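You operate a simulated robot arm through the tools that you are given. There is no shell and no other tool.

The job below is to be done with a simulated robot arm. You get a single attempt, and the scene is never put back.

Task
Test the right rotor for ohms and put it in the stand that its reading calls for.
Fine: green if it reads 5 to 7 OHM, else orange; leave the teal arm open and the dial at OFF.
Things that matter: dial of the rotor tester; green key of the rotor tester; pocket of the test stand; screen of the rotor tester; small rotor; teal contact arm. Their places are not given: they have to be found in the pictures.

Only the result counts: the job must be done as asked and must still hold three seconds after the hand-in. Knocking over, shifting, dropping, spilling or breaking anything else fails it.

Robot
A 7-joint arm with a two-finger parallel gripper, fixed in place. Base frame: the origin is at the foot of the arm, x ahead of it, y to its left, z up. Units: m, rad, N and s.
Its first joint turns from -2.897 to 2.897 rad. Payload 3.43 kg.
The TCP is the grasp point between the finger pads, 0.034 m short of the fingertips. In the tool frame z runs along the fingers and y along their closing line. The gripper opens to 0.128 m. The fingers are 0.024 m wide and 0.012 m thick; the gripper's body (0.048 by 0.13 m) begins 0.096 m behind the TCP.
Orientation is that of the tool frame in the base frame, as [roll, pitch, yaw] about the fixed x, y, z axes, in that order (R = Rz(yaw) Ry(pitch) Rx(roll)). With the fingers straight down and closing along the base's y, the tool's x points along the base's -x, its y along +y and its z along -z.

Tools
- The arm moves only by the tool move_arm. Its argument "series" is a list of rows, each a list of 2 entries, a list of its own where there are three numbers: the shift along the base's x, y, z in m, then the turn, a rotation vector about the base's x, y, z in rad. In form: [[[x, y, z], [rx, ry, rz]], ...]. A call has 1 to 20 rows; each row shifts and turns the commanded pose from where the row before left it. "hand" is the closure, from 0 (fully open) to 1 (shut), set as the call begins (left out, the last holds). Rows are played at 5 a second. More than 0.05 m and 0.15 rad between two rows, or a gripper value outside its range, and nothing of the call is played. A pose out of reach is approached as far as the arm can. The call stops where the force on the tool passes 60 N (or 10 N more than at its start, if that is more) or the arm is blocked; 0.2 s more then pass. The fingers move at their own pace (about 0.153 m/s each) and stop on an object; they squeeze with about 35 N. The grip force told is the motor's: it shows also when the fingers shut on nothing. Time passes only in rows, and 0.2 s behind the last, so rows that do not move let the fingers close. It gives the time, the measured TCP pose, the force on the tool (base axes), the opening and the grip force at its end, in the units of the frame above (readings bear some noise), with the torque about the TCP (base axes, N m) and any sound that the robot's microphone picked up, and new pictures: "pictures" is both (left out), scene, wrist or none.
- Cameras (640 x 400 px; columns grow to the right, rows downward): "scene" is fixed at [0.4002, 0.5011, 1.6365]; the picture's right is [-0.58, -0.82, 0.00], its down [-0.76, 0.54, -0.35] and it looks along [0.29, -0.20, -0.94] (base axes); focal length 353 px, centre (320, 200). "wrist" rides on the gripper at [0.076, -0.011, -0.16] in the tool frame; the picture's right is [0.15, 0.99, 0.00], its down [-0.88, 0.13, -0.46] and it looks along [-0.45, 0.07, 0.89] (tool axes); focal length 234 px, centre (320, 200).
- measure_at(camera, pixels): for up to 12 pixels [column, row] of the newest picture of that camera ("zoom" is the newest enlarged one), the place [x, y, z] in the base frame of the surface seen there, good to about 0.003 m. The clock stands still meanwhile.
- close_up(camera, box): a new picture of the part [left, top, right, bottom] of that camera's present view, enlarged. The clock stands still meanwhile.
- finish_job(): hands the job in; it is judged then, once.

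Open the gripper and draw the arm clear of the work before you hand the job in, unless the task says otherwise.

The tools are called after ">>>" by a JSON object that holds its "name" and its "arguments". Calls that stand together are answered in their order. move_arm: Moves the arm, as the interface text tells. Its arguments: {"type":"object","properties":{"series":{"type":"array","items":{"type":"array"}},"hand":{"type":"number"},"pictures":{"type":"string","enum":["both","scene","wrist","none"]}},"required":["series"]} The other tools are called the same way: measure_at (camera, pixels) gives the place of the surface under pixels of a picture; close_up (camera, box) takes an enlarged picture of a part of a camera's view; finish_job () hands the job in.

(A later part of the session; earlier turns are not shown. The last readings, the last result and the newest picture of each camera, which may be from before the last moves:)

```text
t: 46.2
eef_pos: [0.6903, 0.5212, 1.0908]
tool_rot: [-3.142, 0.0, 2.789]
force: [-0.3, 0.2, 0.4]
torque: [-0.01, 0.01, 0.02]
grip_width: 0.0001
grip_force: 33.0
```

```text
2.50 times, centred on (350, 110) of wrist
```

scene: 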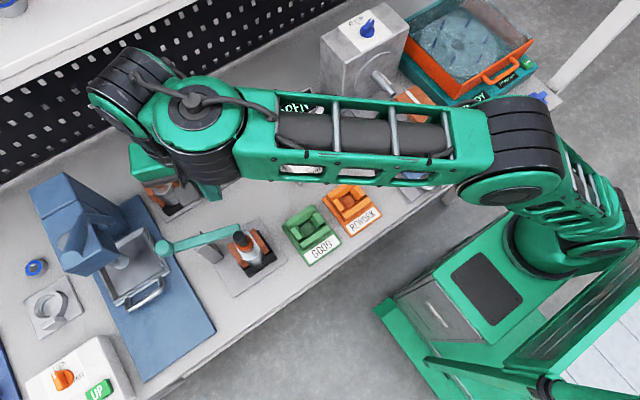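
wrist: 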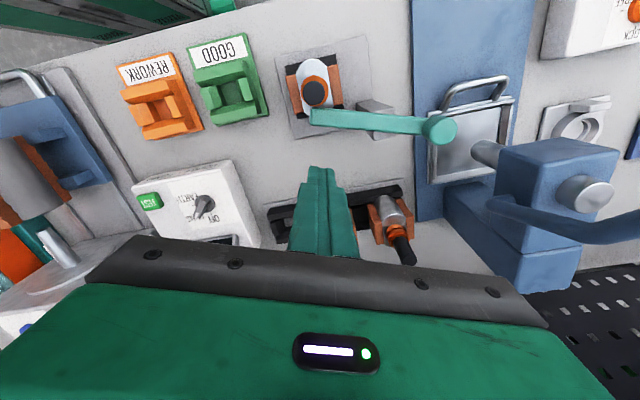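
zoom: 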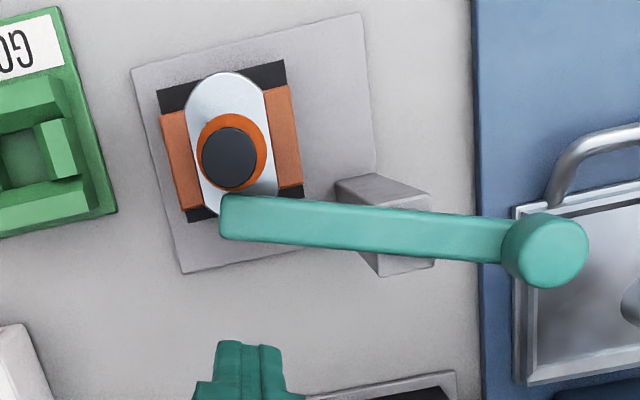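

A ~4 mm gap between bar and shaft is visible. I descend next to the bar (15–20 mm clearance).

>>> {"name": "move_arm", "arguments": {"series": [[[0.005, -0.001, -0.03], [0, 0, 0]], [[0, 0, -0.04], [0, 0, 0]], [[0, 0, -0.032], [0, 0, 0]], [[0, 0, 0], [0, 0, 0]]], "pictures": "wrist"}}

>>> {"name": "close_up", "arguments": {"camera": "wrist", "box": [260, 60, 440, 220]}}

```text
t: 47.2
eef_pos: [0.6968, 0.5161, 0.9868]
tool_rot: [-3.139, 0.0, 2.789]
force: [0.2, -0.1, -1.2]
torque: [0.0, -0.02, -0.03]
grip_width: 0.0
grip_force: 32.8
```

wrist: 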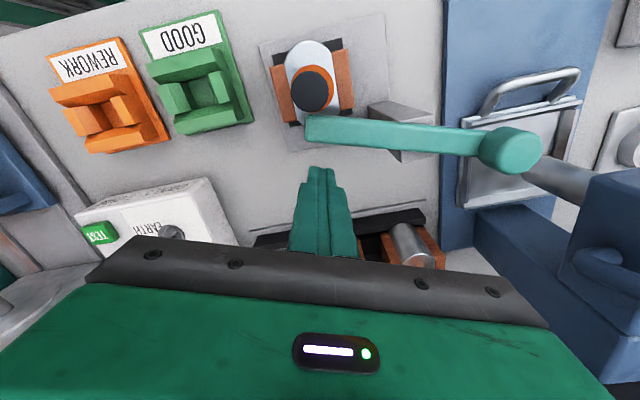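

```text
2.50 times, centred on (350, 140) of wrist
```

zoom: 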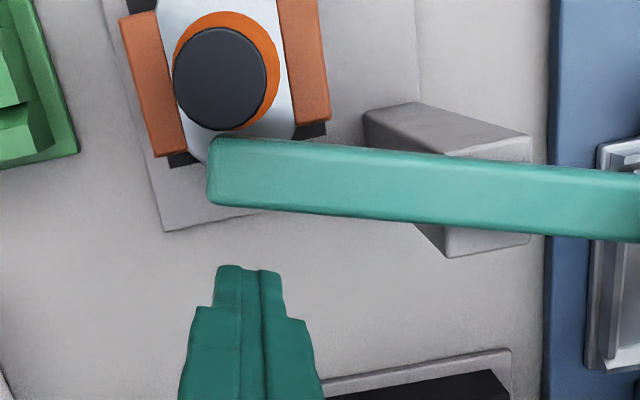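

The fist faces the bar squarely. I push along (−0.94,+0.33) in small steps until it lightly touches.

>>> {"name": "move_arm", "arguments": {"series": [[[-0.0047, 0.0016, 0], [0, 0, 0]], [[-0.0047, 0.0016, 0], [0, 0, 0]], [[-0.0038, 0.0013, 0], [0, 0, 0]], [[-0.0028, 0.001, 0], [0, 0, 0]], [[0, 0, 0], [0, 0, 0]]], "pictures": "wrist"}}

>>> {"name": "close_up", "arguments": {"camera": "wrist", "box": [260, 60, 440, 220]}}

```text
t: 48.4
eef_pos: [0.6802, 0.524, 0.989]
tool_rot: [-3.139, 0.002, 2.789]
force: [0.7, 0.6, -0.7]
torque: [0.01, -0.01, 0.0]
grip_width: 0.0
grip_force: 33.0
```

wrist: 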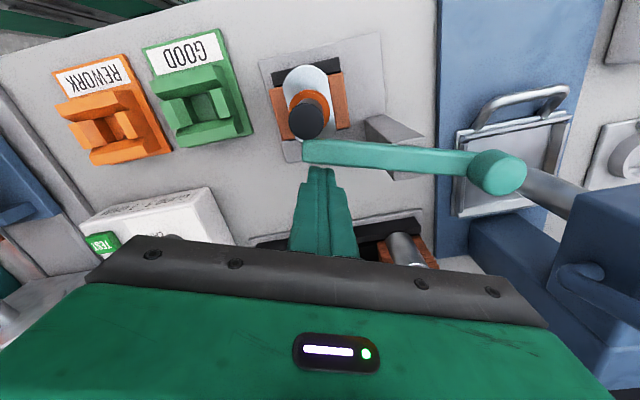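

```text
2.50 times, centred on (350, 140) of wrist
```

zoom: 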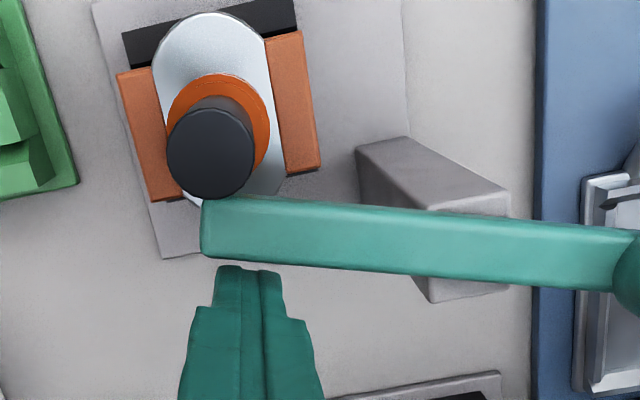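

Almost touching the bar. I continue with 1.5–2 mm steps.

>>> {"name": "move_arm", "arguments": {"series": [[[-0.0019, 0.0007, 0], [0, 0, 0]], [[-0.0014, 0.0005, 0], [0, 0, 0]], [[-0.0014, 0.0005, 0], [0, 0, 0]], [[0, 0, 0], [0, 0, 0]]], "pictures": "none"}}

>>> {"name": "move_arm", "arguments": {"series": [[[-0.0014, 0.0005, 0], [0, 0, 0]], [[-0.0014, 0.0005, 0], [0, 0, 0]], [[0, 0, 0], [0, 0, 0]]], "pictures": "wrist"}}

>>> {"name": "close_up", "arguments": {"camera": "wrist", "box": [260, 60, 440, 220]}}

```text
t: 49.4
eef_pos: [0.6748, 0.5257, 0.9884]
tool_rot: [-3.14, 0.0, 2.789]
force: [-0.1, -0.6, 0.3]
torque: [0.01, -0.02, 0.0]
grip_width: 0.0
grip_force: 32.8
```

```text
t: 50.2
eef_pos: [0.6744, 0.5238, 0.9886]
tool_rot: [3.141, 0.002, 2.786]
force: [16.1, -2.7, -0.2]
torque: [0.05, -0.25, 0.02]
grip_width: 0.0001
grip_force: 32.6
```

wrist: 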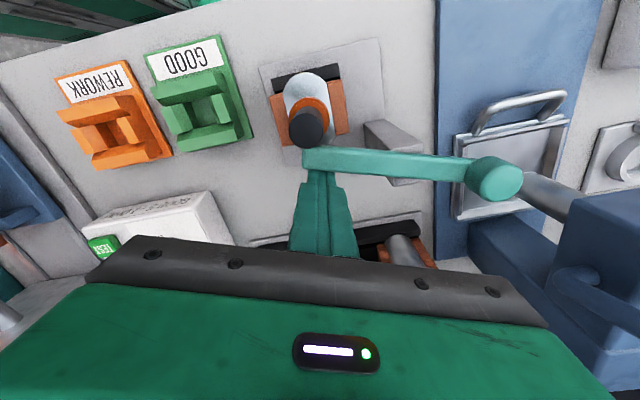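

```text
2.50 times, centred on (350, 140) of wrist
```

zoom: 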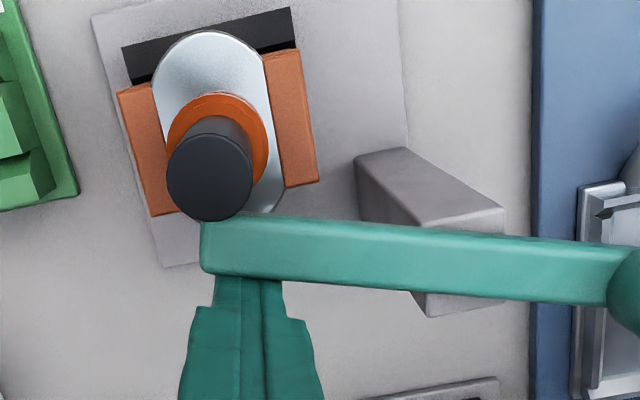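

The bar is blocked at ~16 N, about where it was before. I retreat very slowly this time so that the bar keeps touching.

>>> {"name": "move_arm", "arguments": {"series": [[[0.0005, -0.0002, 0], [0, 0, 0]], [[0.0005, -0.0002, 0], [0, 0, 0]], [[0.0005, -0.0002, 0], [0, 0, 0]], [[0.0005, -0.0002, 0], [0, 0, 0]], [[0.0005, -0.0002, 0], [0, 0, 0]], [[0.0005, -0.0002, 0], [0, 0, 0]], [[0.0005, -0.0002, 0], [0, 0, 0]], [[0.0005, -0.0002, 0], [0, 0, 0]], [[0.001, -0.0003, 0], [0, 0, 0]], [[0.001, -0.0003, 0], [0, 0, 0]], [[0.002, -0.0007, 0], [0, 0, 0]], [[0.005, -0.0015, 0], [0, 0, 0]], [[0.01, -0.003, 0], [0, 0, 0]], [[0, 0, 0], [0, 0, 0]]], "pictures": "wrist"}}

>>> {"name": "close_up", "arguments": {"camera": "wrist", "box": [260, 60, 440, 220]}}

```text
t: 53.2
eef_pos: [0.6948, 0.5174, 0.9889]
tool_rot: [-3.139, 0.0, 2.79]
force: [0.1, -0.3, -0.7]
torque: [0.01, -0.05, -0.03]
grip_width: 0.0001
grip_force: 32.9
```

wrist: 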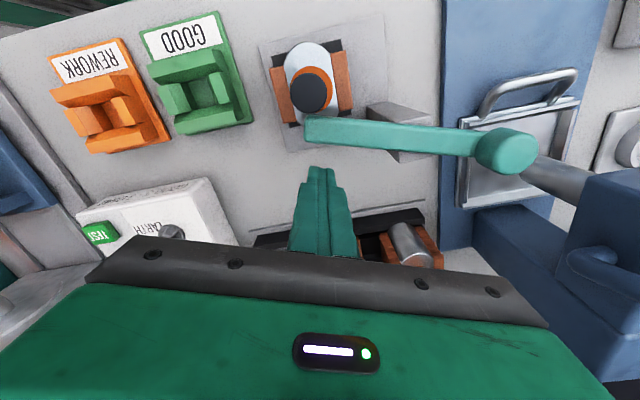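

```text
2.50 times, centred on (350, 140) of wrist
```

zoom: 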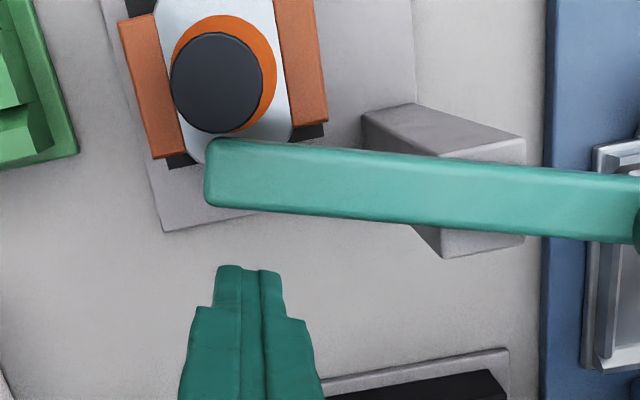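

I need to see whether the bar tip truly meets the rotor. I raise, open the fingers for a clear view, and turn the camera for a low diagonal look from the front-right.

>>> {"name": "move_arm", "arguments": {"series": [[[0, 0, 0.05], [0, 0, 0]], [[0, 0, 0.05], [0, 0, 0]], [[-0.01, -0.02, 0], [0, 0, 0.142]], [[-0.015, -0.015, 0], [0, 0, 0.142]], [[-0.02, -0.015, 0], [0, 0, 0.142]], [[-0.02, -0.015, 0], [0, 0, 0.142]], [[-0.02, -0.015, 0], [0, 0, 0.142]], [[-0.02, -0.01, 0], [0, 0, 0.142]], [[-0.015, -0.005, 0], [0, 0, 0.142]], [[-0.015, -0.005, 0], [0, 0, 0.142]], [[0, 0, 0], [0, 0, 0]]], "pictures": "none"}}

```text
t: 55.6
eef_pos: [0.5603, 0.4178, 1.0889]
tool_rot: [3.141, 0.0, -2.356]
force: [-0.2, -0.2, 0.8]
torque: [0.03, 0.02, 0.01]
grip_width: 0.0
grip_force: 32.8
```

The yaw is reached. Now I open the fingers and tilt toward (+x,+y) while lowering a little.

>>> {"name": "move_arm", "arguments": {"series": [[[0, 0, 0], [0.092, -0.092, 0]], [[0, 0, -0.01], [0.092, -0.092, 0]], [[0, 0, -0.01], [0.092, -0.092, 0]], [[0, 0, -0.01], [0.092, -0.092, 0]], [[0, 0, -0.01], [0.092, -0.092, 0]], [[0, 0, 0], [0, 0, 0]]], "hand": 0.0, "pictures": "wrist"}}

>>> {"name": "close_up", "arguments": {"camera": "wrist", "box": [240, 120, 420, 240]}}

```text
t: 57.0
eef_pos: [0.5601, 0.4184, 1.0495]
tool_rot: [3.14, 0.653, -2.36]
force: [-0.5, 0.1, 0.5]
torque: [0.0, -0.01, 0.03]
grip_width: 0.128
grip_force: 0.1
```

wrist: 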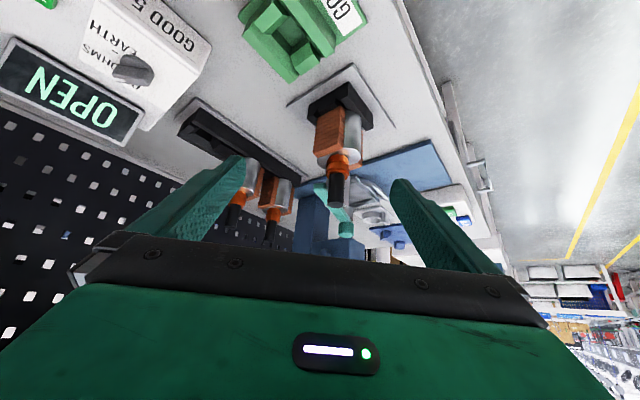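

```text
3.33 times, centred on (330, 180) of wrist
```

zoom: 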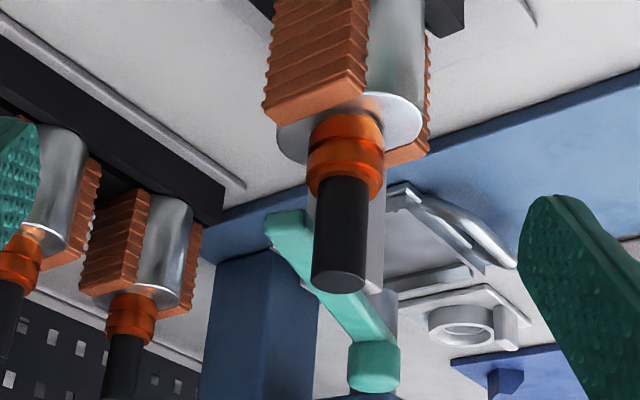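

The inverted view shows the bar tip at zoom (285,230) beside the shaft. I enlarge further.

>>> {"name": "close_up", "arguments": {"camera": "wrist", "box": [300, 150, 370, 225]}}

>>> {"name": "measure_at", "arguments": {"camera": "wrist", "pixels": [[317, 189], [321, 193], [314, 192], [318, 186], [324, 200], [330, 206], [337, 216], [341, 229], [336, 200], [333, 185], [338, 172], [337, 165]]}}

```text
5.33 times, centred on (335, 188) of wrist
```

zoom: 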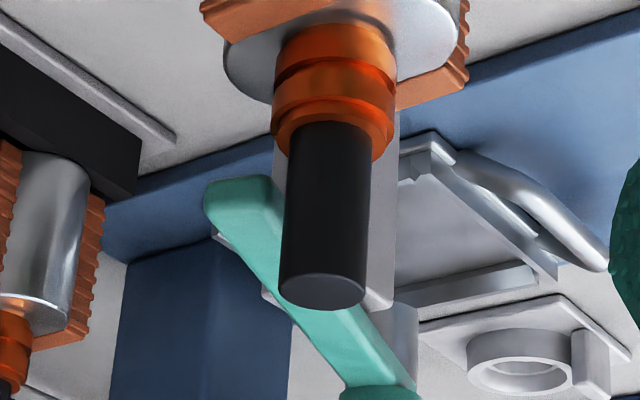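

```text
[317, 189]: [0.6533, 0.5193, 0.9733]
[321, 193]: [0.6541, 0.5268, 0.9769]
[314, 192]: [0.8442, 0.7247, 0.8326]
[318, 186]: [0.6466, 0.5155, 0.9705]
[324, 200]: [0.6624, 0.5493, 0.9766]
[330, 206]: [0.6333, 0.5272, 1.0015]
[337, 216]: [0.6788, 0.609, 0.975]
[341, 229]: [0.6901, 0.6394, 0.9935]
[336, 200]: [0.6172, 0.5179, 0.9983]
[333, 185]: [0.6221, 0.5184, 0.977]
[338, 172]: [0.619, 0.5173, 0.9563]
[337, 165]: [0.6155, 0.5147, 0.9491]
```

There's still about 5 mm between bar edge and shaft, so I check the bar's lower edge height against the collar, to see what it rests against.

>>> {"name": "measure_at", "arguments": {"camera": "wrist", "pixels": [[316, 185], [319, 184.5], [322, 184.5], [325, 185], [326, 190], [315, 187], [327, 192], [329, 172], [345, 174], [336, 178], [328, 168], [347, 168]]}}

>>> {"name": "close_up", "arguments": {"camera": "wrist", "box": [306, 160, 356, 200]}}

```text
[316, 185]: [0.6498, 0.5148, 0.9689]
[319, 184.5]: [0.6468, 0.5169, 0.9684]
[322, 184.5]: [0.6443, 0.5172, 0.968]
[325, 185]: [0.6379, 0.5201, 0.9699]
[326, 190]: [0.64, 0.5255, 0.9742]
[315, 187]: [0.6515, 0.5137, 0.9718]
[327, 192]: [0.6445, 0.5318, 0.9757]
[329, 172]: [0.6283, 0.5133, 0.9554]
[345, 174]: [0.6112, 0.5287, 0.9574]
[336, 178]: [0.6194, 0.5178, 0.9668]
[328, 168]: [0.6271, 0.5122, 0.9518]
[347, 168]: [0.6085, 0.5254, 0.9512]
```

```text
10.00 times, centred on (331, 180) of wrist
```

zoom: 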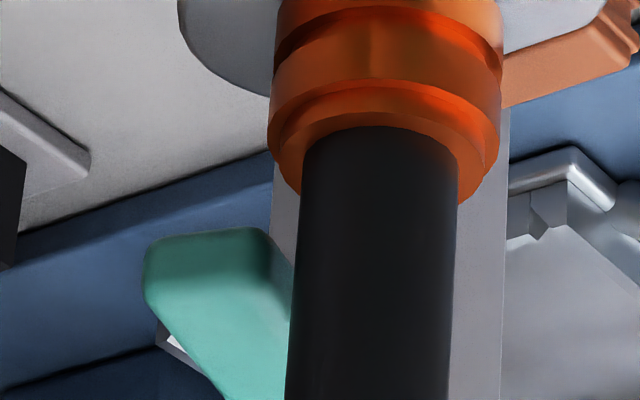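

The bar sits ~1 cm above the collar and a few mm off the shaft, so it's evidently at its hinge stop. I'll re-test: untilt, close the fist and return above the TEST key.

>>> {"name": "move_arm", "arguments": {"series": [[[0, 0, 0.01], [-0.092, 0.092, 0]], [[0, 0, 0.01], [-0.092, 0.092, 0]], [[0, 0, 0.01], [-0.092, 0.092, 0]], [[0, 0, 0.01], [-0.092, 0.092, 0]], [[0, 0, 0], [-0.092, 0.092, 0]], [[0.02, -0.025, 0], [0, 0, 0]], [[0.025, -0.03, 0], [0, 0, 0]], [[0.025, -0.03, 0], [0, 0, -0.14]], [[0.025, -0.03, 0], [0, 0, -0.14]], [[0.025, -0.03, 0], [0, 0, -0.14]], [[0.025, -0.03, 0], [0, 0, -0.14]], [[0.018, -0.02, 0], [0, 0, -0.14]], [[0.015, -0.016, 0], [0, 0, -0.085]], [[0, 0, -0.03], [0, 0, 0]], [[0, 0, -0.03], [0, 0, 0]], [[0, 0, 0], [0, 0, 0]]], "hand": 1.0, "pictures": "scene"}}

```text
t: 60.4
eef_pos: [0.7391, 0.2076, 1.028]
tool_rot: [-3.139, -0.001, 3.139]
force: [-0.4, 0.3, -0.4]
torque: [-0.05, 0.02, -0.01]
grip_width: 0.0
grip_force: 33.3
```

scene: 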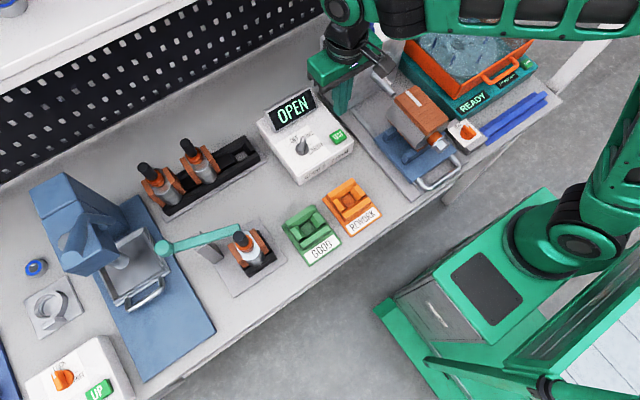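

The fist is over the key at (0.739,0.208). I press TEST again and read the screen.

>>> {"name": "move_arm", "arguments": {"series": [[[-0.001, 0, -0.04], [0, 0, 0]], [[0, 0, -0.04], [0, 0, 0]], [[0, 0, -0.018], [0, 0, 0]], [[0, 0, -0.004], [0, 0, 0]], [[0, 0, -0.003], [0, 0, 0]], [[0, 0, 0], [0, 0, 0]]], "pictures": "scene"}}

>>> {"name": "close_up", "arguments": {"camera": "scene", "box": [250, 70, 370, 170]}}

```text
t: 61.8
eef_pos: [0.7381, 0.2059, 0.9237]
tool_rot: [-3.14, 0.0, 3.137]
force: [0.5, 0.3, 0.5]
torque: [0.0, 0.0, 0.0]
grip_width: 0.0
grip_force: 32.9
```

scene: 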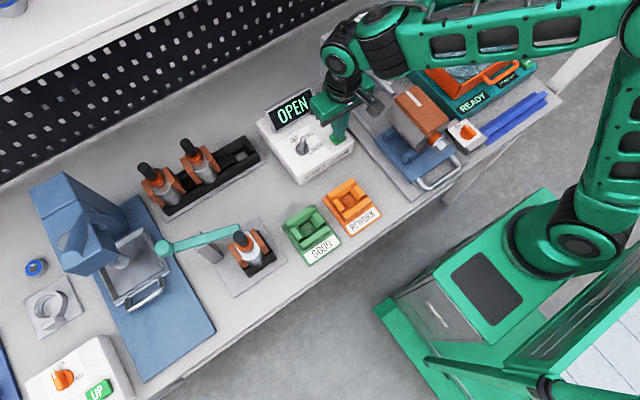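

```text
4.00 times, centred on (310, 120) of scene
```

zoom: 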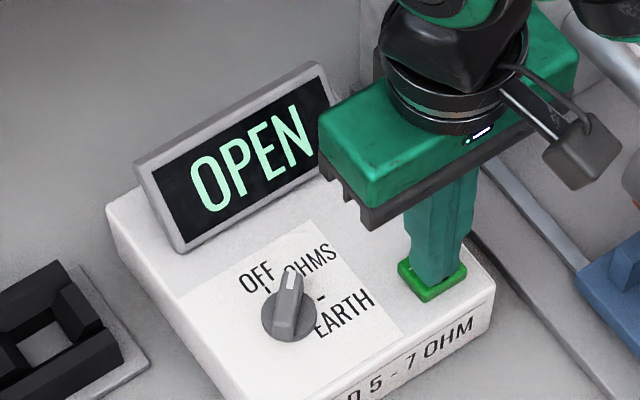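

The screen still reads OPEN, but with only 0.5 N I'm not sure the key went fully down. I press a bit deeper.

>>> {"name": "move_arm", "arguments": {"series": [[[0, 0, -0.002], [0, 0, 0]], [[0, 0, -0.002], [0, 0, 0]], [[0, 0, -0.001], [0, 0, 0]], [[0, 0, 0], [0, 0, 0]]], "pictures": "scene"}}

>>> {"name": "close_up", "arguments": {"camera": "scene", "box": [250, 70, 370, 170]}}

```text
t: 62.8
eef_pos: [0.7373, 0.2076, 0.9188]
tool_rot: [3.141, 0.001, 3.139]
force: [1.0, -2.3, 15.2]
torque: [-0.04, 0.01, -0.02]
grip_width: 0.0004
grip_force: 33.0
```

scene: 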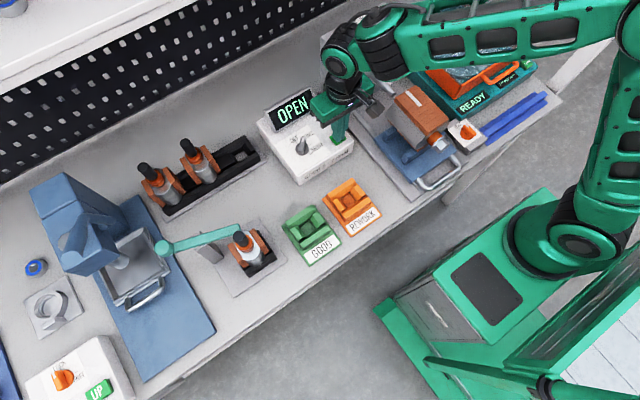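

```text
4.00 times, centred on (310, 120) of scene
```

zoom: 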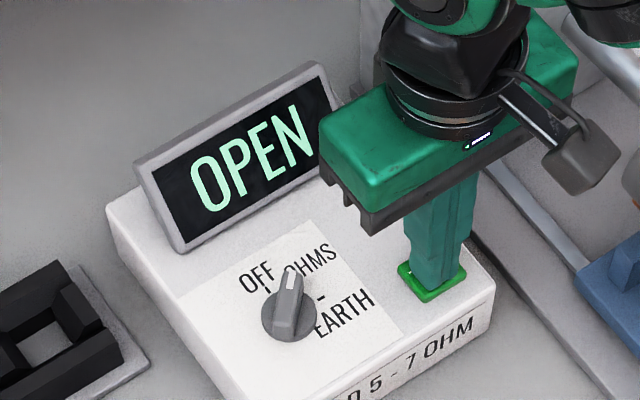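

Key is fully down (15 N) and it still says OPEN. I release it and return to the contact arm to check whether it can be closed further.

>>> {"name": "move_arm", "arguments": {"series": [[[0, 0, 0.02], [0, 0, 0]], [[0, 0, 0.04], [0, 0, 0]], [[0, 0, 0.05], [0, 0, 0]], [[0, 0.03, 0.05], [0, 0, 0]], [[0, 0.045, 0], [0, 0, -0.1]], [[0, 0.045, 0], [0, 0, -0.13]], [[-0.01, 0.045, 0], [0, 0, -0.12]], [[-0.015, 0.045, 0], [0, 0, 0]], [[-0.01, 0.045, 0], [0, 0, 0]], [[-0.005, 0.045, 0], [0, 0, 0]], [[0, 0.01, 0], [0, 0, 0]], [[0, 0, 0], [0, 0, 0]]], "pictures": "both"}}

>>> {"name": "close_up", "arguments": {"camera": "wrist", "box": [260, 20, 440, 180]}}

```text
refused: row 4 steps farther than a row can; nothing moved
```

```text
2.50 times, centred on (350, 100) of wrist
```

zoom: 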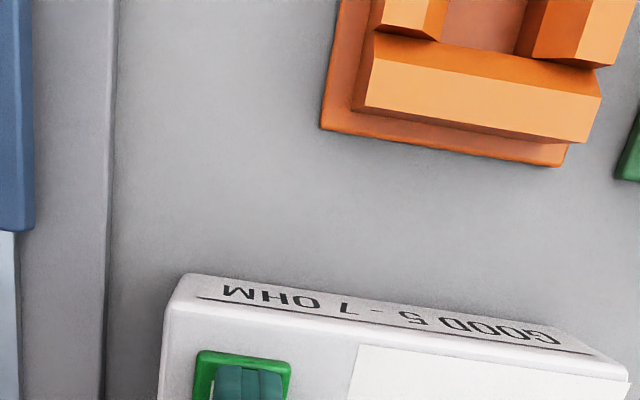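

One row was too long; I resend with shorter steps.

>>> {"name": "move_arm", "arguments": {"series": [[[0, 0, 0.02], [0, 0, 0]], [[0, 0, 0.04], [0, 0, 0]], [[0, 0, 0.05], [0, 0, 0]], [[0, 0.02, 0.04], [0, 0, 0]], [[0, 0.045, 0], [0, 0, -0.1]], [[0, 0.045, 0], [0, 0, -0.13]], [[-0.01, 0.045, 0], [0, 0, -0.12]], [[-0.015, 0.045, 0], [0, 0, 0]], [[-0.01, 0.045, 0], [0, 0, 0]], [[-0.005, 0.045, 0], [0, 0, 0]], [[0, 0.02, 0], [0, 0, 0]], [[0, 0, 0], [0, 0, 0]]], "pictures": "both"}}

>>> {"name": "close_up", "arguments": {"camera": "wrist", "box": [260, 20, 440, 180]}}

```text
t: 65.4
eef_pos: [0.6976, 0.5177, 1.0691]
tool_rot: [-3.14, 0.0, 2.789]
force: [1.1, 0.0, 0.1]
torque: [-0.01, -0.01, 0.02]
grip_width: 0.0
grip_force: 32.3
```

scene: 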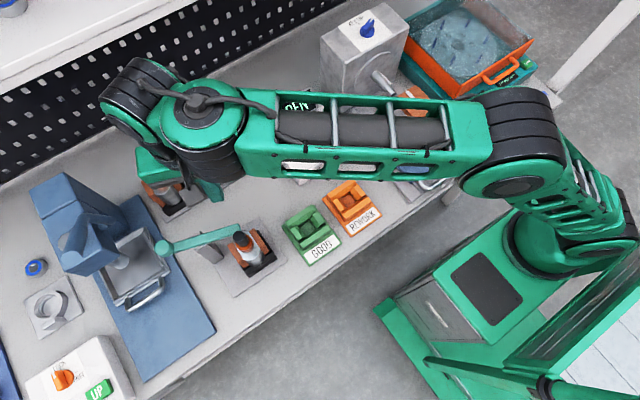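
wrist: 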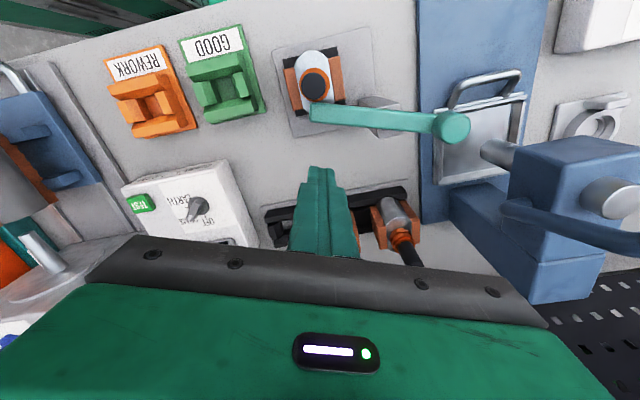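

```text
2.50 times, centred on (350, 100) of wrist
```

zoom: 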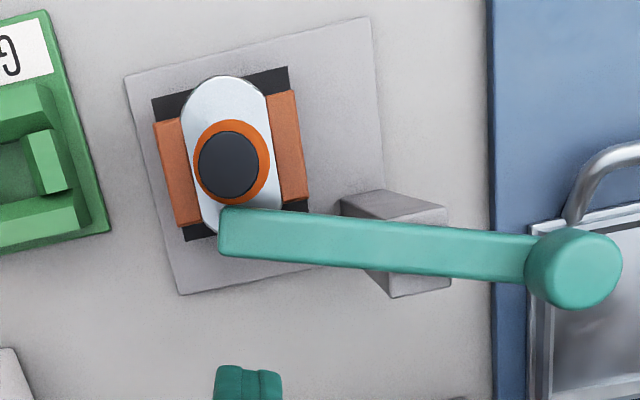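

The gap between bar and shaft is clearly visible. I descend again beside the bar to push it firmly and see whether it moves any further.

>>> {"name": "move_arm", "arguments": {"series": [[[0, 0, -0.03], [0, 0, 0]], [[0, 0, -0.03], [0, 0, 0]], [[0, 0, -0.02], [0, 0, 0]], [[-0.0075, 0.0026, 0], [0, 0, 0]], [[-0.0066, 0.0023, 0], [0, 0, 0]], [[-0.0047, 0.0016, 0], [0, 0, 0]], [[0, 0, 0], [0, 0, 0]]], "pictures": "none"}}

>>> {"name": "move_arm", "arguments": {"series": [[[-0.0019, 0.0007, 0], [0, 0, 0]], [[-0.0019, 0.0007, 0], [0, 0, 0]], [[0, 0, 0], [0, 0, 0]]], "pictures": "none"}}

```text
t: 67.0
eef_pos: [0.6787, 0.5247, 0.9879]
tool_rot: [-3.141, -0.001, 2.791]
force: [0.0, 1.7, 0.4]
torque: [-0.03, 0.0, 0.0]
grip_width: 0.0
grip_force: 32.7
```

```text
t: 67.8
eef_pos: [0.6747, 0.5246, 0.9886]
tool_rot: [-3.14, 0.0, 2.789]
force: [2.0, 0.0, -0.2]
torque: [-0.02, -0.02, 0.0]
grip_width: 0.0
grip_force: 32.5
```

Contact begins at TCP x≈0.6747. I push a few more millimetres to raise the force to ~40 N.

>>> {"name": "move_arm", "arguments": {"series": [[[-0.0014, 0.0005, 0], [0, 0, 0]], [[-0.0014, 0.0005, 0], [0, 0, 0]], [[-0.0014, 0.0005, 0], [0, 0, 0]], [[0, 0, 0], [0, 0, 0]]], "pictures": "none"}}

```text
t: 68.8
eef_pos: [0.674, 0.5252, 0.9894]
tool_rot: [3.142, 0.0, 2.785]
force: [31.9, -8.1, 2.4]
torque: [-0.11, -0.46, 0.01]
grip_width: 0.0003
grip_force: 32.9
```

33 N and hardly any motion. One more small increment toward 50 N with a look.

>>> {"name": "move_arm", "arguments": {"series": [[[-0.0014, 0.0005, 0], [0, 0, 0]], [[-0.0006, 0.0002, 0], [0, 0, 0]], [[0, 0, 0], [0, 0, 0]]], "pictures": "wrist"}}

>>> {"name": "close_up", "arguments": {"camera": "wrist", "box": [260, 60, 440, 220]}}

```text
t: 69.6
eef_pos: [0.6745, 0.524, 0.9893]
tool_rot: [3.139, 0.002, 2.782]
force: [50.0, -6.2, 7.8]
torque: [-0.54, -0.46, -0.04]
grip_width: 0.0
grip_force: 33.1
```

wrist: 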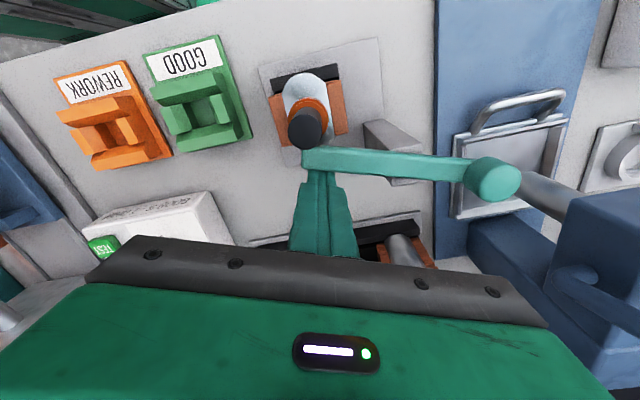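

```text
2.50 times, centred on (350, 140) of wrist
```

zoom: 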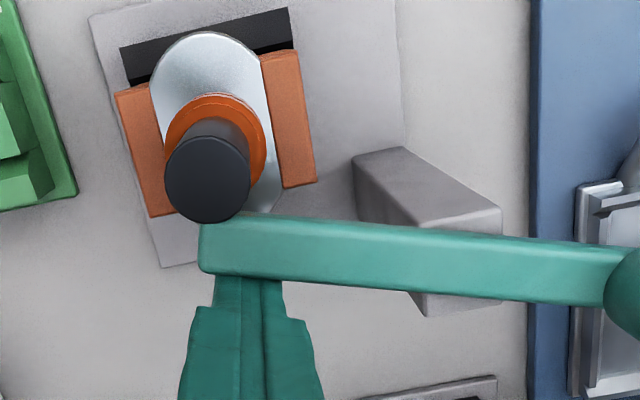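

Even at 50 N the bar doesn't move and the rotor doesn't lean: this is a rigid stop, so the arm is fully closed. I back off slowly and then check whether the rotor is fully seated.

>>> {"name": "move_arm", "arguments": {"series": [[[0.001, -0.0003, 0], [0, 0, 0]], [[0.001, -0.0003, 0], [0, 0, 0]], [[0.001, -0.0003, 0], [0, 0, 0]], [[0.001, -0.0003, 0], [0, 0, 0]], [[0.001, -0.0003, 0], [0, 0, 0]], [[0.001, -0.0003, 0], [0, 0, 0]], [[0.002, -0.0007, 0], [0, 0, 0]], [[0.005, -0.0015, 0], [0, 0, 0]], [[0.008, -0.003, 0], [0, 0, 0]], [[0, 0, 0.04], [0, 0, 0]], [[0, 0, 0.05], [0, 0, 0]], [[0.02, 0, 0], [0, 0, 0]], [[0, 0, 0], [0, 0, 0]]], "pictures": "both"}}

>>> {"name": "close_up", "arguments": {"camera": "wrist", "box": [260, 10, 440, 150]}}

>>> {"name": "close_up", "arguments": {"camera": "scene", "box": [210, 210, 290, 280]}}

```text
t: 72.4
eef_pos: [0.7107, 0.5195, 1.0803]
tool_rot: [-3.14, -0.002, 2.789]
force: [-1.2, -1.0, 0.7]
torque: [-0.01, 0.04, 0.01]
grip_width: 0.0
grip_force: 33.0
```

scene: 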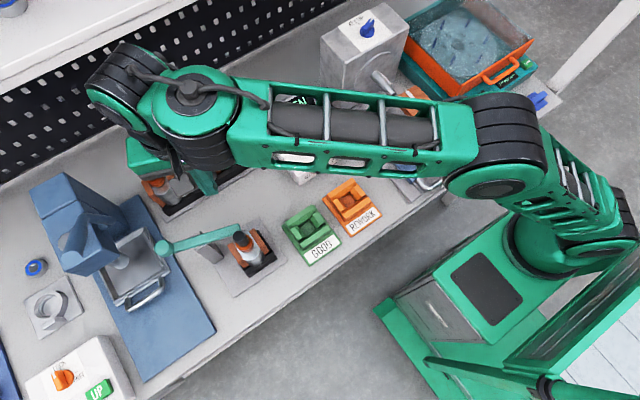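
wrist: 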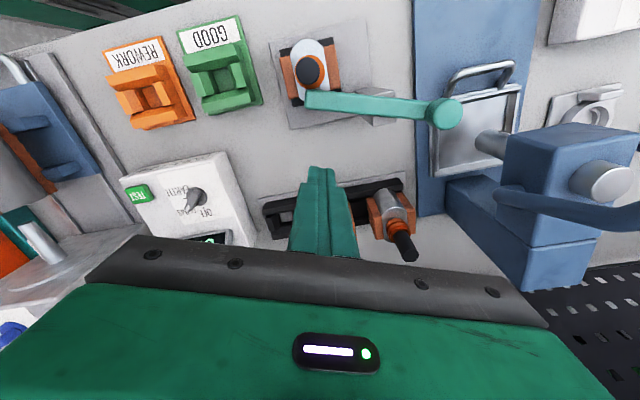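

```text
2.86 times, centred on (350, 80) of wrist
```

zoom: 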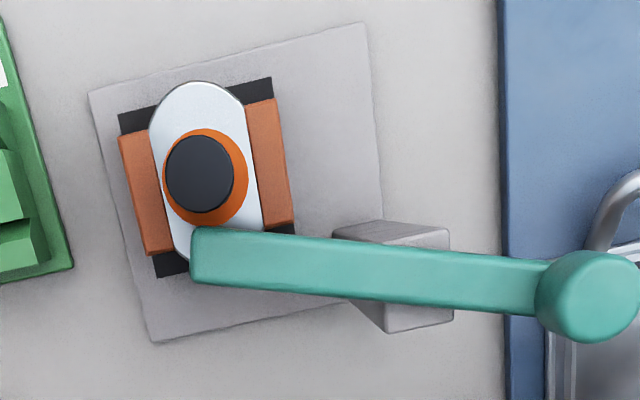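

```text
5.71 times, centred on (250, 245) of scene
```

zoom: 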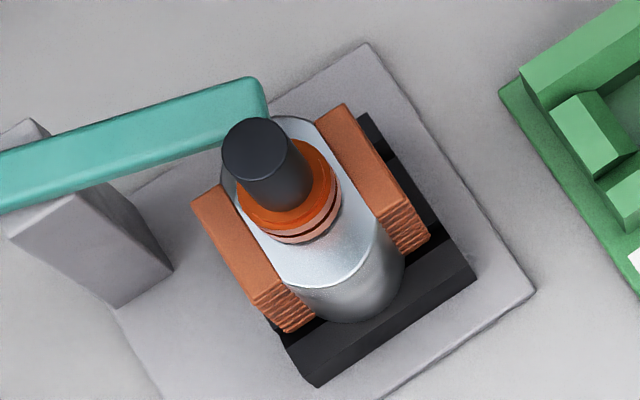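

I measure the pocket rotor's shaft top/body top against the rack rotor in the same view for seating height.

>>> {"name": "measure_at", "arguments": {"camera": "wrist", "pixels": [[308, 70], [305, 68], [311, 68], [308, 74], [308, 64], [306, 72], [308, 44], [312, 42], [405, 243], [402, 241], [408, 245], [391, 197]]}}

>>> {"name": "measure_at", "arguments": {"camera": "zoom", "pixels": [[253, 148], [240, 140], [265, 150], [253, 160], [245, 135], [260, 140], [300, 255], [330, 260], [270, 250], [210, 205], [345, 120], [300, 225]]}}

```text
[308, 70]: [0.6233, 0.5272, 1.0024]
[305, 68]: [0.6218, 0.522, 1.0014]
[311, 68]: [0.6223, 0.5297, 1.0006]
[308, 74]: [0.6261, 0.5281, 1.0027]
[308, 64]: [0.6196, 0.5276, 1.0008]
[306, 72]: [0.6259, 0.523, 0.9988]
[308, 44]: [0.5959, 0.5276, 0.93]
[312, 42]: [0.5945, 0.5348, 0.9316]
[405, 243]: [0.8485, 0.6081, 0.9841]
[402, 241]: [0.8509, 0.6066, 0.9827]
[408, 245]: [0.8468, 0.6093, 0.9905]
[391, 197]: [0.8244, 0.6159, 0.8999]
```

```text
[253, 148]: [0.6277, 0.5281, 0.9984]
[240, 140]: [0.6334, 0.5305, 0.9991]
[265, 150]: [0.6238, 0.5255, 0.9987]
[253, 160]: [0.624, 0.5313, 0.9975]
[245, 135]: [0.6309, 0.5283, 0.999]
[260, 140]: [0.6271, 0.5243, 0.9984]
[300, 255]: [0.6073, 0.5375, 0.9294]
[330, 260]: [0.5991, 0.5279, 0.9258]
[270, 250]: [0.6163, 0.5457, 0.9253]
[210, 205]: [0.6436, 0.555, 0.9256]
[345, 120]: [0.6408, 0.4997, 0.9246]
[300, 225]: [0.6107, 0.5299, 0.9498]
```

The rotor is seated the same as in the rack. As a diagnostic of whether the contact is recognised, I'll check the dial again; I move back over the dial with yaw 2.356 and look closely at the pointer.

>>> {"name": "move_arm", "arguments": {"series": [[[0.01, -0.045, 0], [0, 0, -0.14]], [[0.01, -0.045, 0], [0, 0, -0.14]], [[0.01, -0.045, 0], [0, 0, -0.14]], [[0.01, -0.045, 0], [0, 0, -0.013]], [[0.008, -0.04, -0.02], [0, 0, 0]], [[0.004, -0.0033, -0.04], [0, 0, 0]], [[0, 0, -0.03], [0, 0, 0]], [[0, 0, 0], [0, 0, 0]]], "hand": 0.62, "pictures": "both"}}

>>> {"name": "close_up", "arguments": {"camera": "wrist", "box": [240, 80, 400, 200]}}

```text
t: 74.2
eef_pos: [0.7615, 0.2978, 0.9881]
tool_rot: [-3.14, -0.001, 2.357]
force: [0.0, 0.4, 0.2]
torque: [0.01, 0.0, 0.01]
grip_width: 0.0485
grip_force: 0.1
```

scene: 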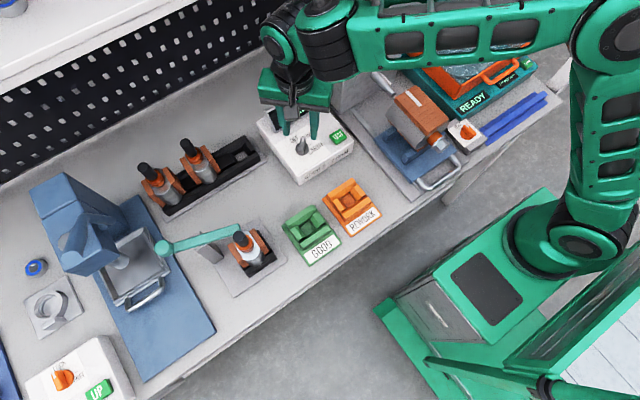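
wrist: 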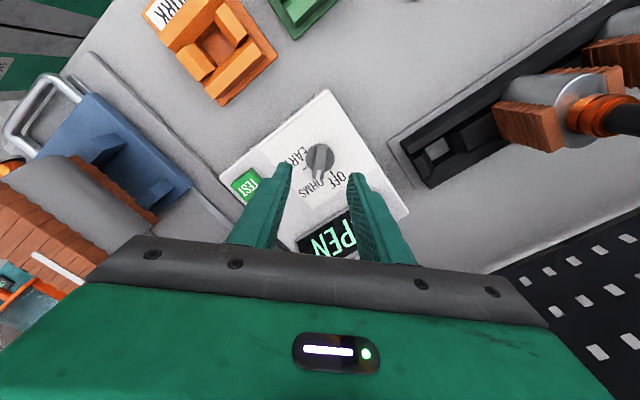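

```text
3.33 times, centred on (320, 140) of wrist
```

zoom: 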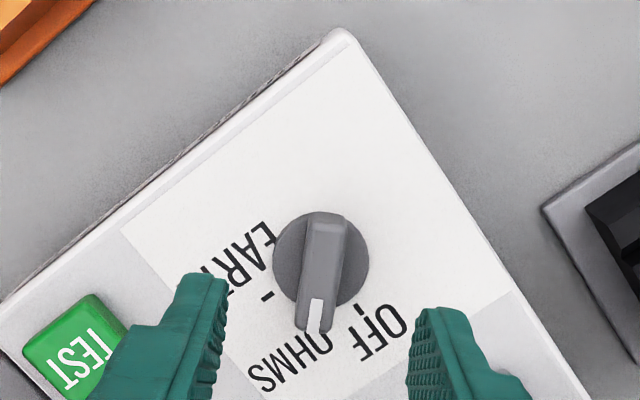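

The pointer is on OHMS (roughly 41–45°). For a diagnostic of whether contact is recognised at all, I'll briefly try the EARTH position; I lower onto the dial first.

>>> {"name": "move_arm", "arguments": {"series": [[[0.001, -0.0015, -0.03], [0, 0, 0]], [[0, 0, -0.025], [0, 0, 0]], [[0, 0, -0.0065], [0, 0, 0]], [[0, 0, 0], [0, 0, 0]]], "pictures": "none"}}

>>> {"name": "move_arm", "arguments": {"series": [[[0, 0, 0], [0, 0, 0]], [[0, 0, 0], [0, 0, 0]], [[0, 0, 0], [0, 0, 0]]], "hand": 1.0, "pictures": "wrist"}}

```text
t: 75.2
eef_pos: [0.7641, 0.2965, 0.9266]
tool_rot: [-3.14, 0.001, 2.358]
force: [-0.3, -0.1, -0.2]
torque: [-0.01, 0.01, -0.01]
grip_width: 0.0484
grip_force: 0.1
```

```text
t: 76.0
eef_pos: [0.7634, 0.2959, 0.927]
tool_rot: [-3.14, 0.0, 2.357]
force: [4.2, 3.7, -2.7]
torque: [0.02, -0.31, 0.01]
grip_width: 0.013
grip_force: 44.8
```

wrist: 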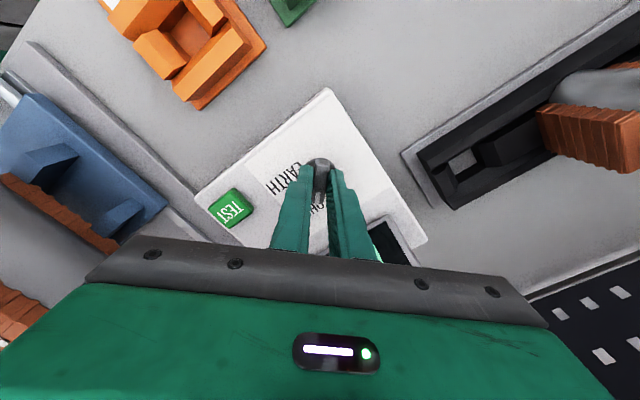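

Gripped. I turn the dial on to EARTH (about −0.85 rad) for the diagnostic.

>>> {"name": "move_arm", "arguments": {"series": [[[0, 0, 0], [0, 0, -0.14]], [[0, 0, 0], [0, 0, -0.14]], [[0, 0, 0], [0, 0, -0.14]], [[0, 0, 0], [0, 0, -0.14]], [[0, 0, 0], [0, 0, -0.14]], [[0, 0, 0], [0, 0, -0.14]], [[0, 0, 0], [0, 0, 0]]], "pictures": "scene"}}

```text
t: 77.6
eef_pos: [0.7651, 0.2965, 0.9274]
tool_rot: [3.14, 0.0, 1.516]
force: [34.6, 22.3, -4.1]
torque: [1.21, -0.48, 1.2]
grip_width: 0.0134
grip_force: 44.6
```

scene: 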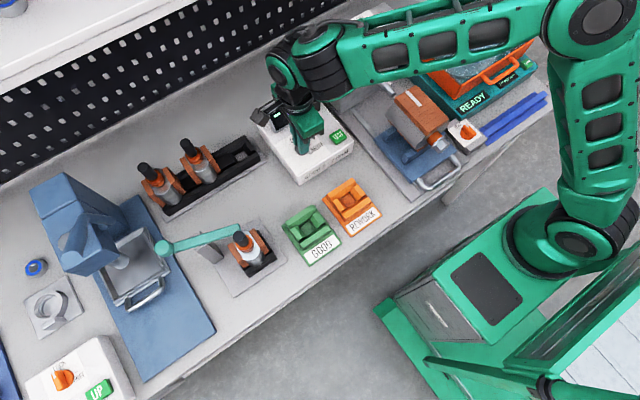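

A torque of 1.2 Nm indicates the dial's end stop at EARTH. I ease off, release and rise.

>>> {"name": "move_arm", "arguments": {"series": [[[0.003, 0.002, 0], [0, 0, 0.03]], [[0, 0, 0], [0, 0, 0]]], "pictures": "none"}}

>>> {"name": "move_arm", "arguments": {"series": [[[0, 0, 0], [0, 0, 0]], [[0, 0, 0], [0, 0, 0]], [[0, 0, 0.03], [0, 0, 0]], [[0, 0, 0.03], [0, 0, 0]], [[0, 0, 0], [0, 0, 0]]], "hand": 0.62, "pictures": "both"}}

>>> {"name": "close_up", "arguments": {"camera": "wrist", "box": [240, 80, 400, 200]}}

```text
t: 78.2
eef_pos: [0.7655, 0.2966, 0.9269]
tool_rot: [-3.138, 0.004, 1.546]
force: [9.2, -1.0, 3.3]
torque: [-1.19, -0.62, 0.94]
grip_width: 0.0128
grip_force: 45.1
```

```text
t: 79.4
eef_pos: [0.7655, 0.2972, 0.9883]
tool_rot: [-3.141, 0.0, 1.547]
force: [-0.3, -0.3, 0.5]
torque: [-0.01, -0.01, -0.05]
grip_width: 0.0486
grip_force: 0.2
```

scene: 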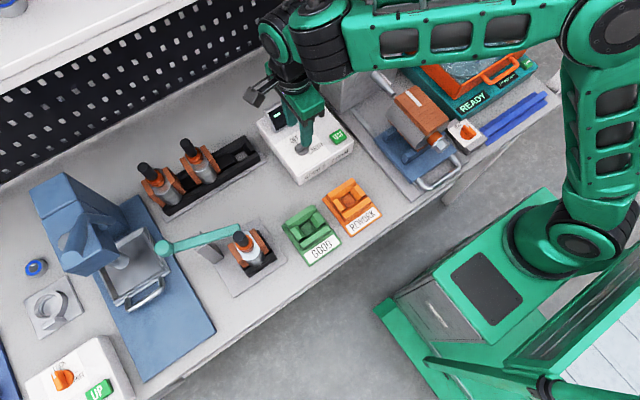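
wrist: 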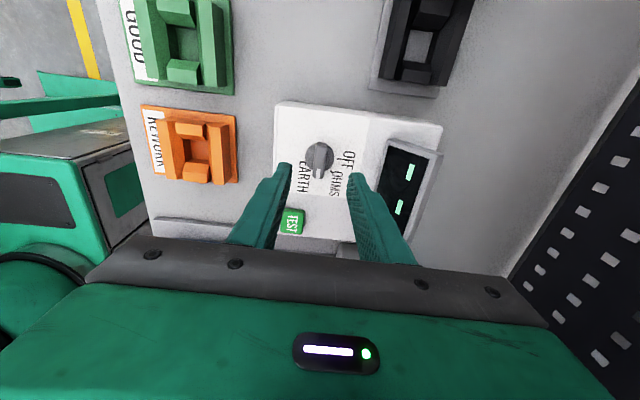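

```text
3.33 times, centred on (320, 140) of wrist
```

zoom: 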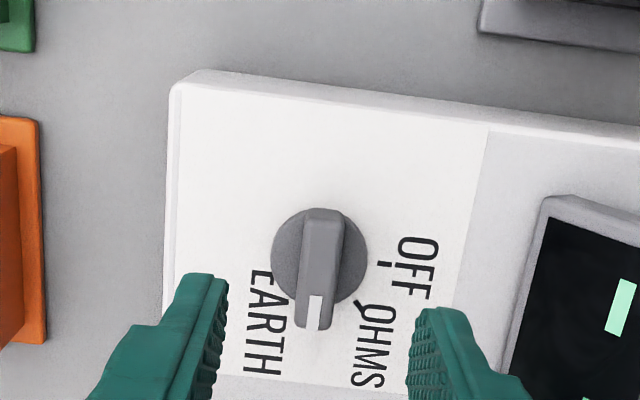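

The screen reset to dashes when the dial moved to EARTH, so the modes are recognised. I press TEST here for the diagnostic reading.

>>> {"name": "move_arm", "arguments": {"series": [[[-0.009, -0.03, 0], [0, 0, 0]], [[-0.009, -0.03, 0], [0, 0, 0]], [[-0.0095, -0.03, 0], [0, 0, 0]], [[0, 0, -0.03], [0, 0, 0]], [[0, 0, -0.025], [0, 0, 0]], [[0, 0, -0.008], [0, 0, 0]], [[0, 0, -0.005], [0, 0, 0]], [[0, 0, 0], [0, 0, 0]]], "hand": 1.0, "pictures": "both"}}

>>> {"name": "close_up", "arguments": {"camera": "scene", "box": [250, 70, 370, 170]}}

```text
t: 81.2
eef_pos: [0.7387, 0.2074, 0.9198]
tool_rot: [-3.14, 0.002, 1.548]
force: [-1.1, -0.6, 9.7]
torque: [0.04, 0.03, 0.08]
grip_width: 0.0001
grip_force: 33.0
```

scene: 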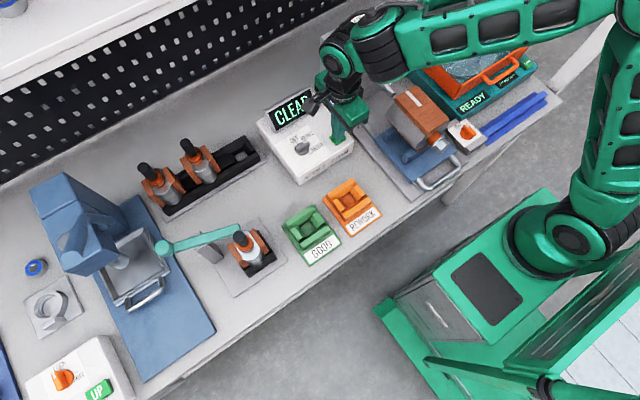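
wrist: 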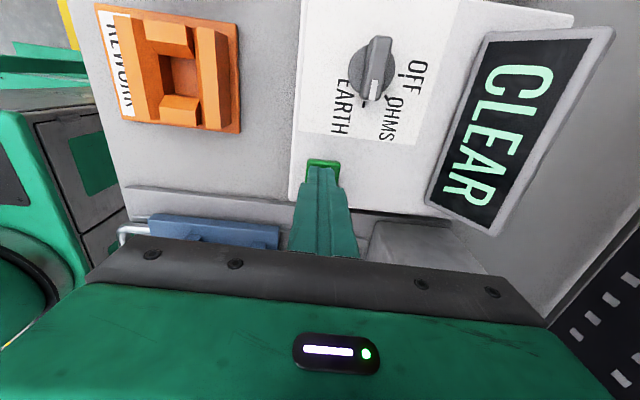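

```text
4.00 times, centred on (310, 120) of scene
```

zoom: 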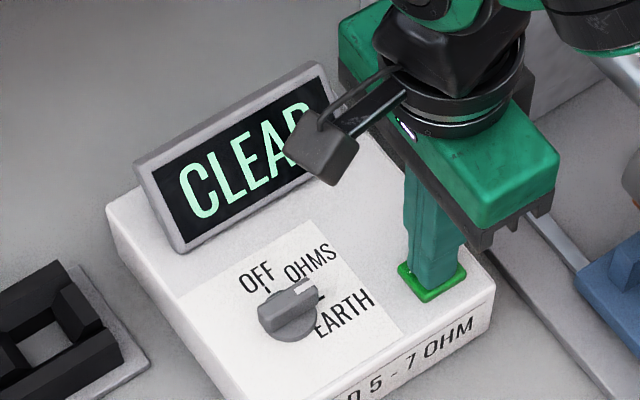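

EARTH shows CLEAR. To learn whether "OPEN" means "arm not contacting", I'll repeat with the arm open for comparison (it must end up open anyway). I rise and travel to the rotor side of the bar near its post.

>>> {"name": "move_arm", "arguments": {"series": [[[0, 0, 0.03], [0, 0, 0]], [[0, 0, 0.045], [0, 0, 0]], [[0, 0, 0.045], [0, 0, 0]], [[0, 0, 0.045], [0, 0, 0]], [[-0.01, 0.035, 0], [0, 0, 0.14]], [[-0.01, 0.035, 0], [0, 0, 0.14]], [[-0.01, 0.035, 0], [0, 0, 0.14]], [[-0.01, 0.035, 0], [0, 0, 0.14]], [[-0.01, 0.035, 0], [0, 0, 0.14]], [[-0.01, 0.035, 0], [0, 0, 0.14]], [[-0.01, 0.035, 0], [0, 0, 0.14]], [[-0.01, 0.035, 0], [0, 0, 0.14]], [[-0.01, 0.035, 0], [0, 0, 0.122]], [[-0.015, 0.035, 0], [0, 0, 0]], [[-0.004, 0.0146, 0], [0, 0, 0]], [[0, 0, 0], [0, 0, 0]]], "pictures": "both"}}

>>> {"name": "close_up", "arguments": {"camera": "scene", "box": [250, 70, 370, 170]}}

```text
t: 84.6
eef_pos: [0.6295, 0.5733, 1.0841]
tool_rot: [-3.14, -0.002, 2.789]
force: [-0.4, 0.2, 0.2]
torque: [-0.01, -0.02, -0.01]
grip_width: 0.0002
grip_force: 33.0
```

scene: 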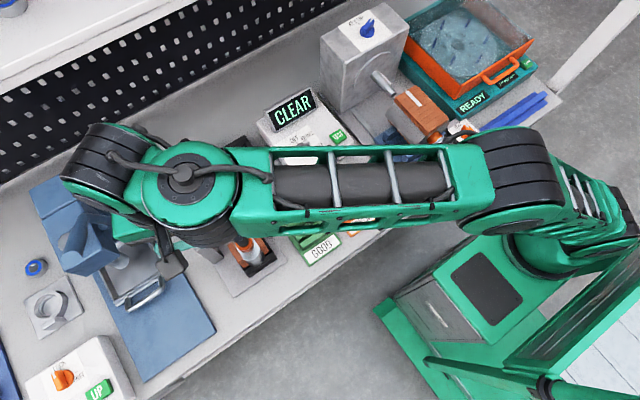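
wrist: 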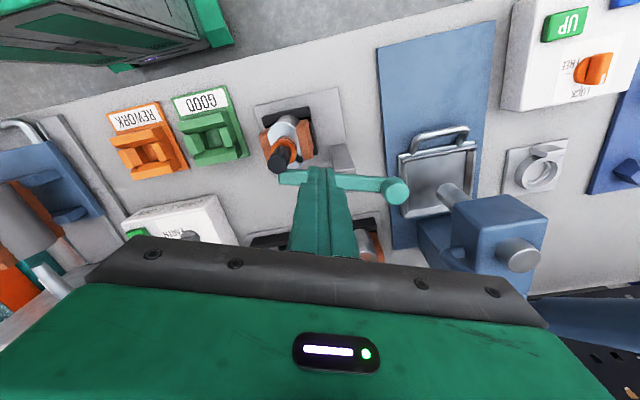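

```text
4.00 times, centred on (310, 120) of scene
```

zoom: 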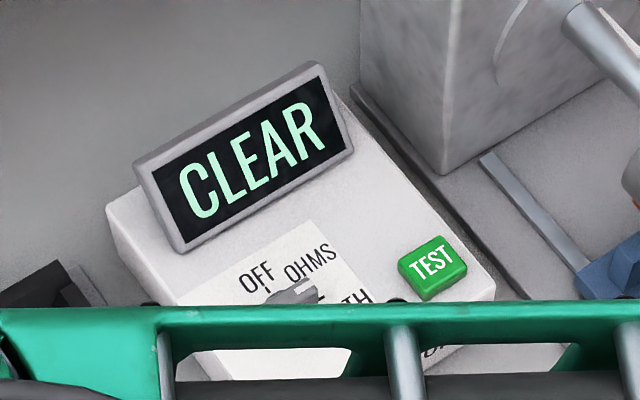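

The fist is on the rotor side of the bar, between post and shaft. I descend to z≈0.994 and check.

>>> {"name": "move_arm", "arguments": {"series": [[[0, 0, -0.04], [0, 0, 0]], [[0, 0, -0.03], [0, 0, 0]], [[0, 0, -0.02], [0, 0, 0]], [[0, 0, 0], [0, 0, 0]]], "pictures": "wrist"}}

>>> {"name": "close_up", "arguments": {"camera": "wrist", "box": [230, 90, 410, 230]}}

```text
t: 85.6
eef_pos: [0.6305, 0.572, 0.9938]
tool_rot: [-3.139, 0.0, 2.79]
force: [0.4, -0.5, 0.7]
torque: [-0.02, 0.0, -0.05]
grip_width: 0.0
grip_force: 32.9
```

wrist: 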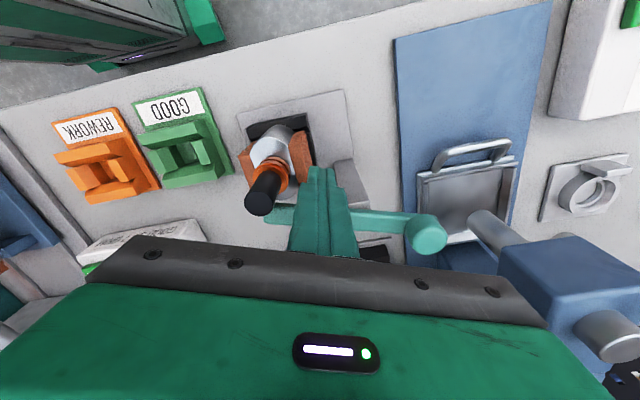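

```text
2.86 times, centred on (320, 160) of wrist
```

zoom: 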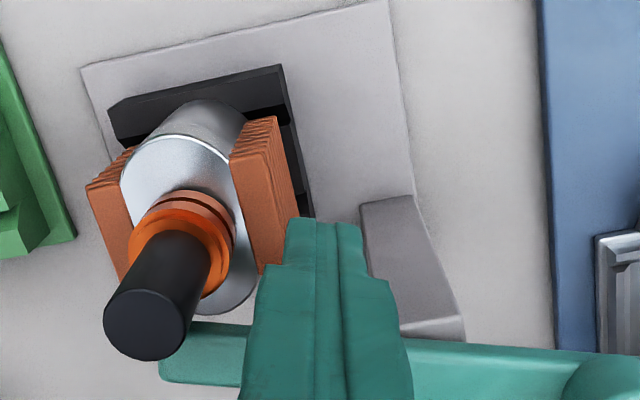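

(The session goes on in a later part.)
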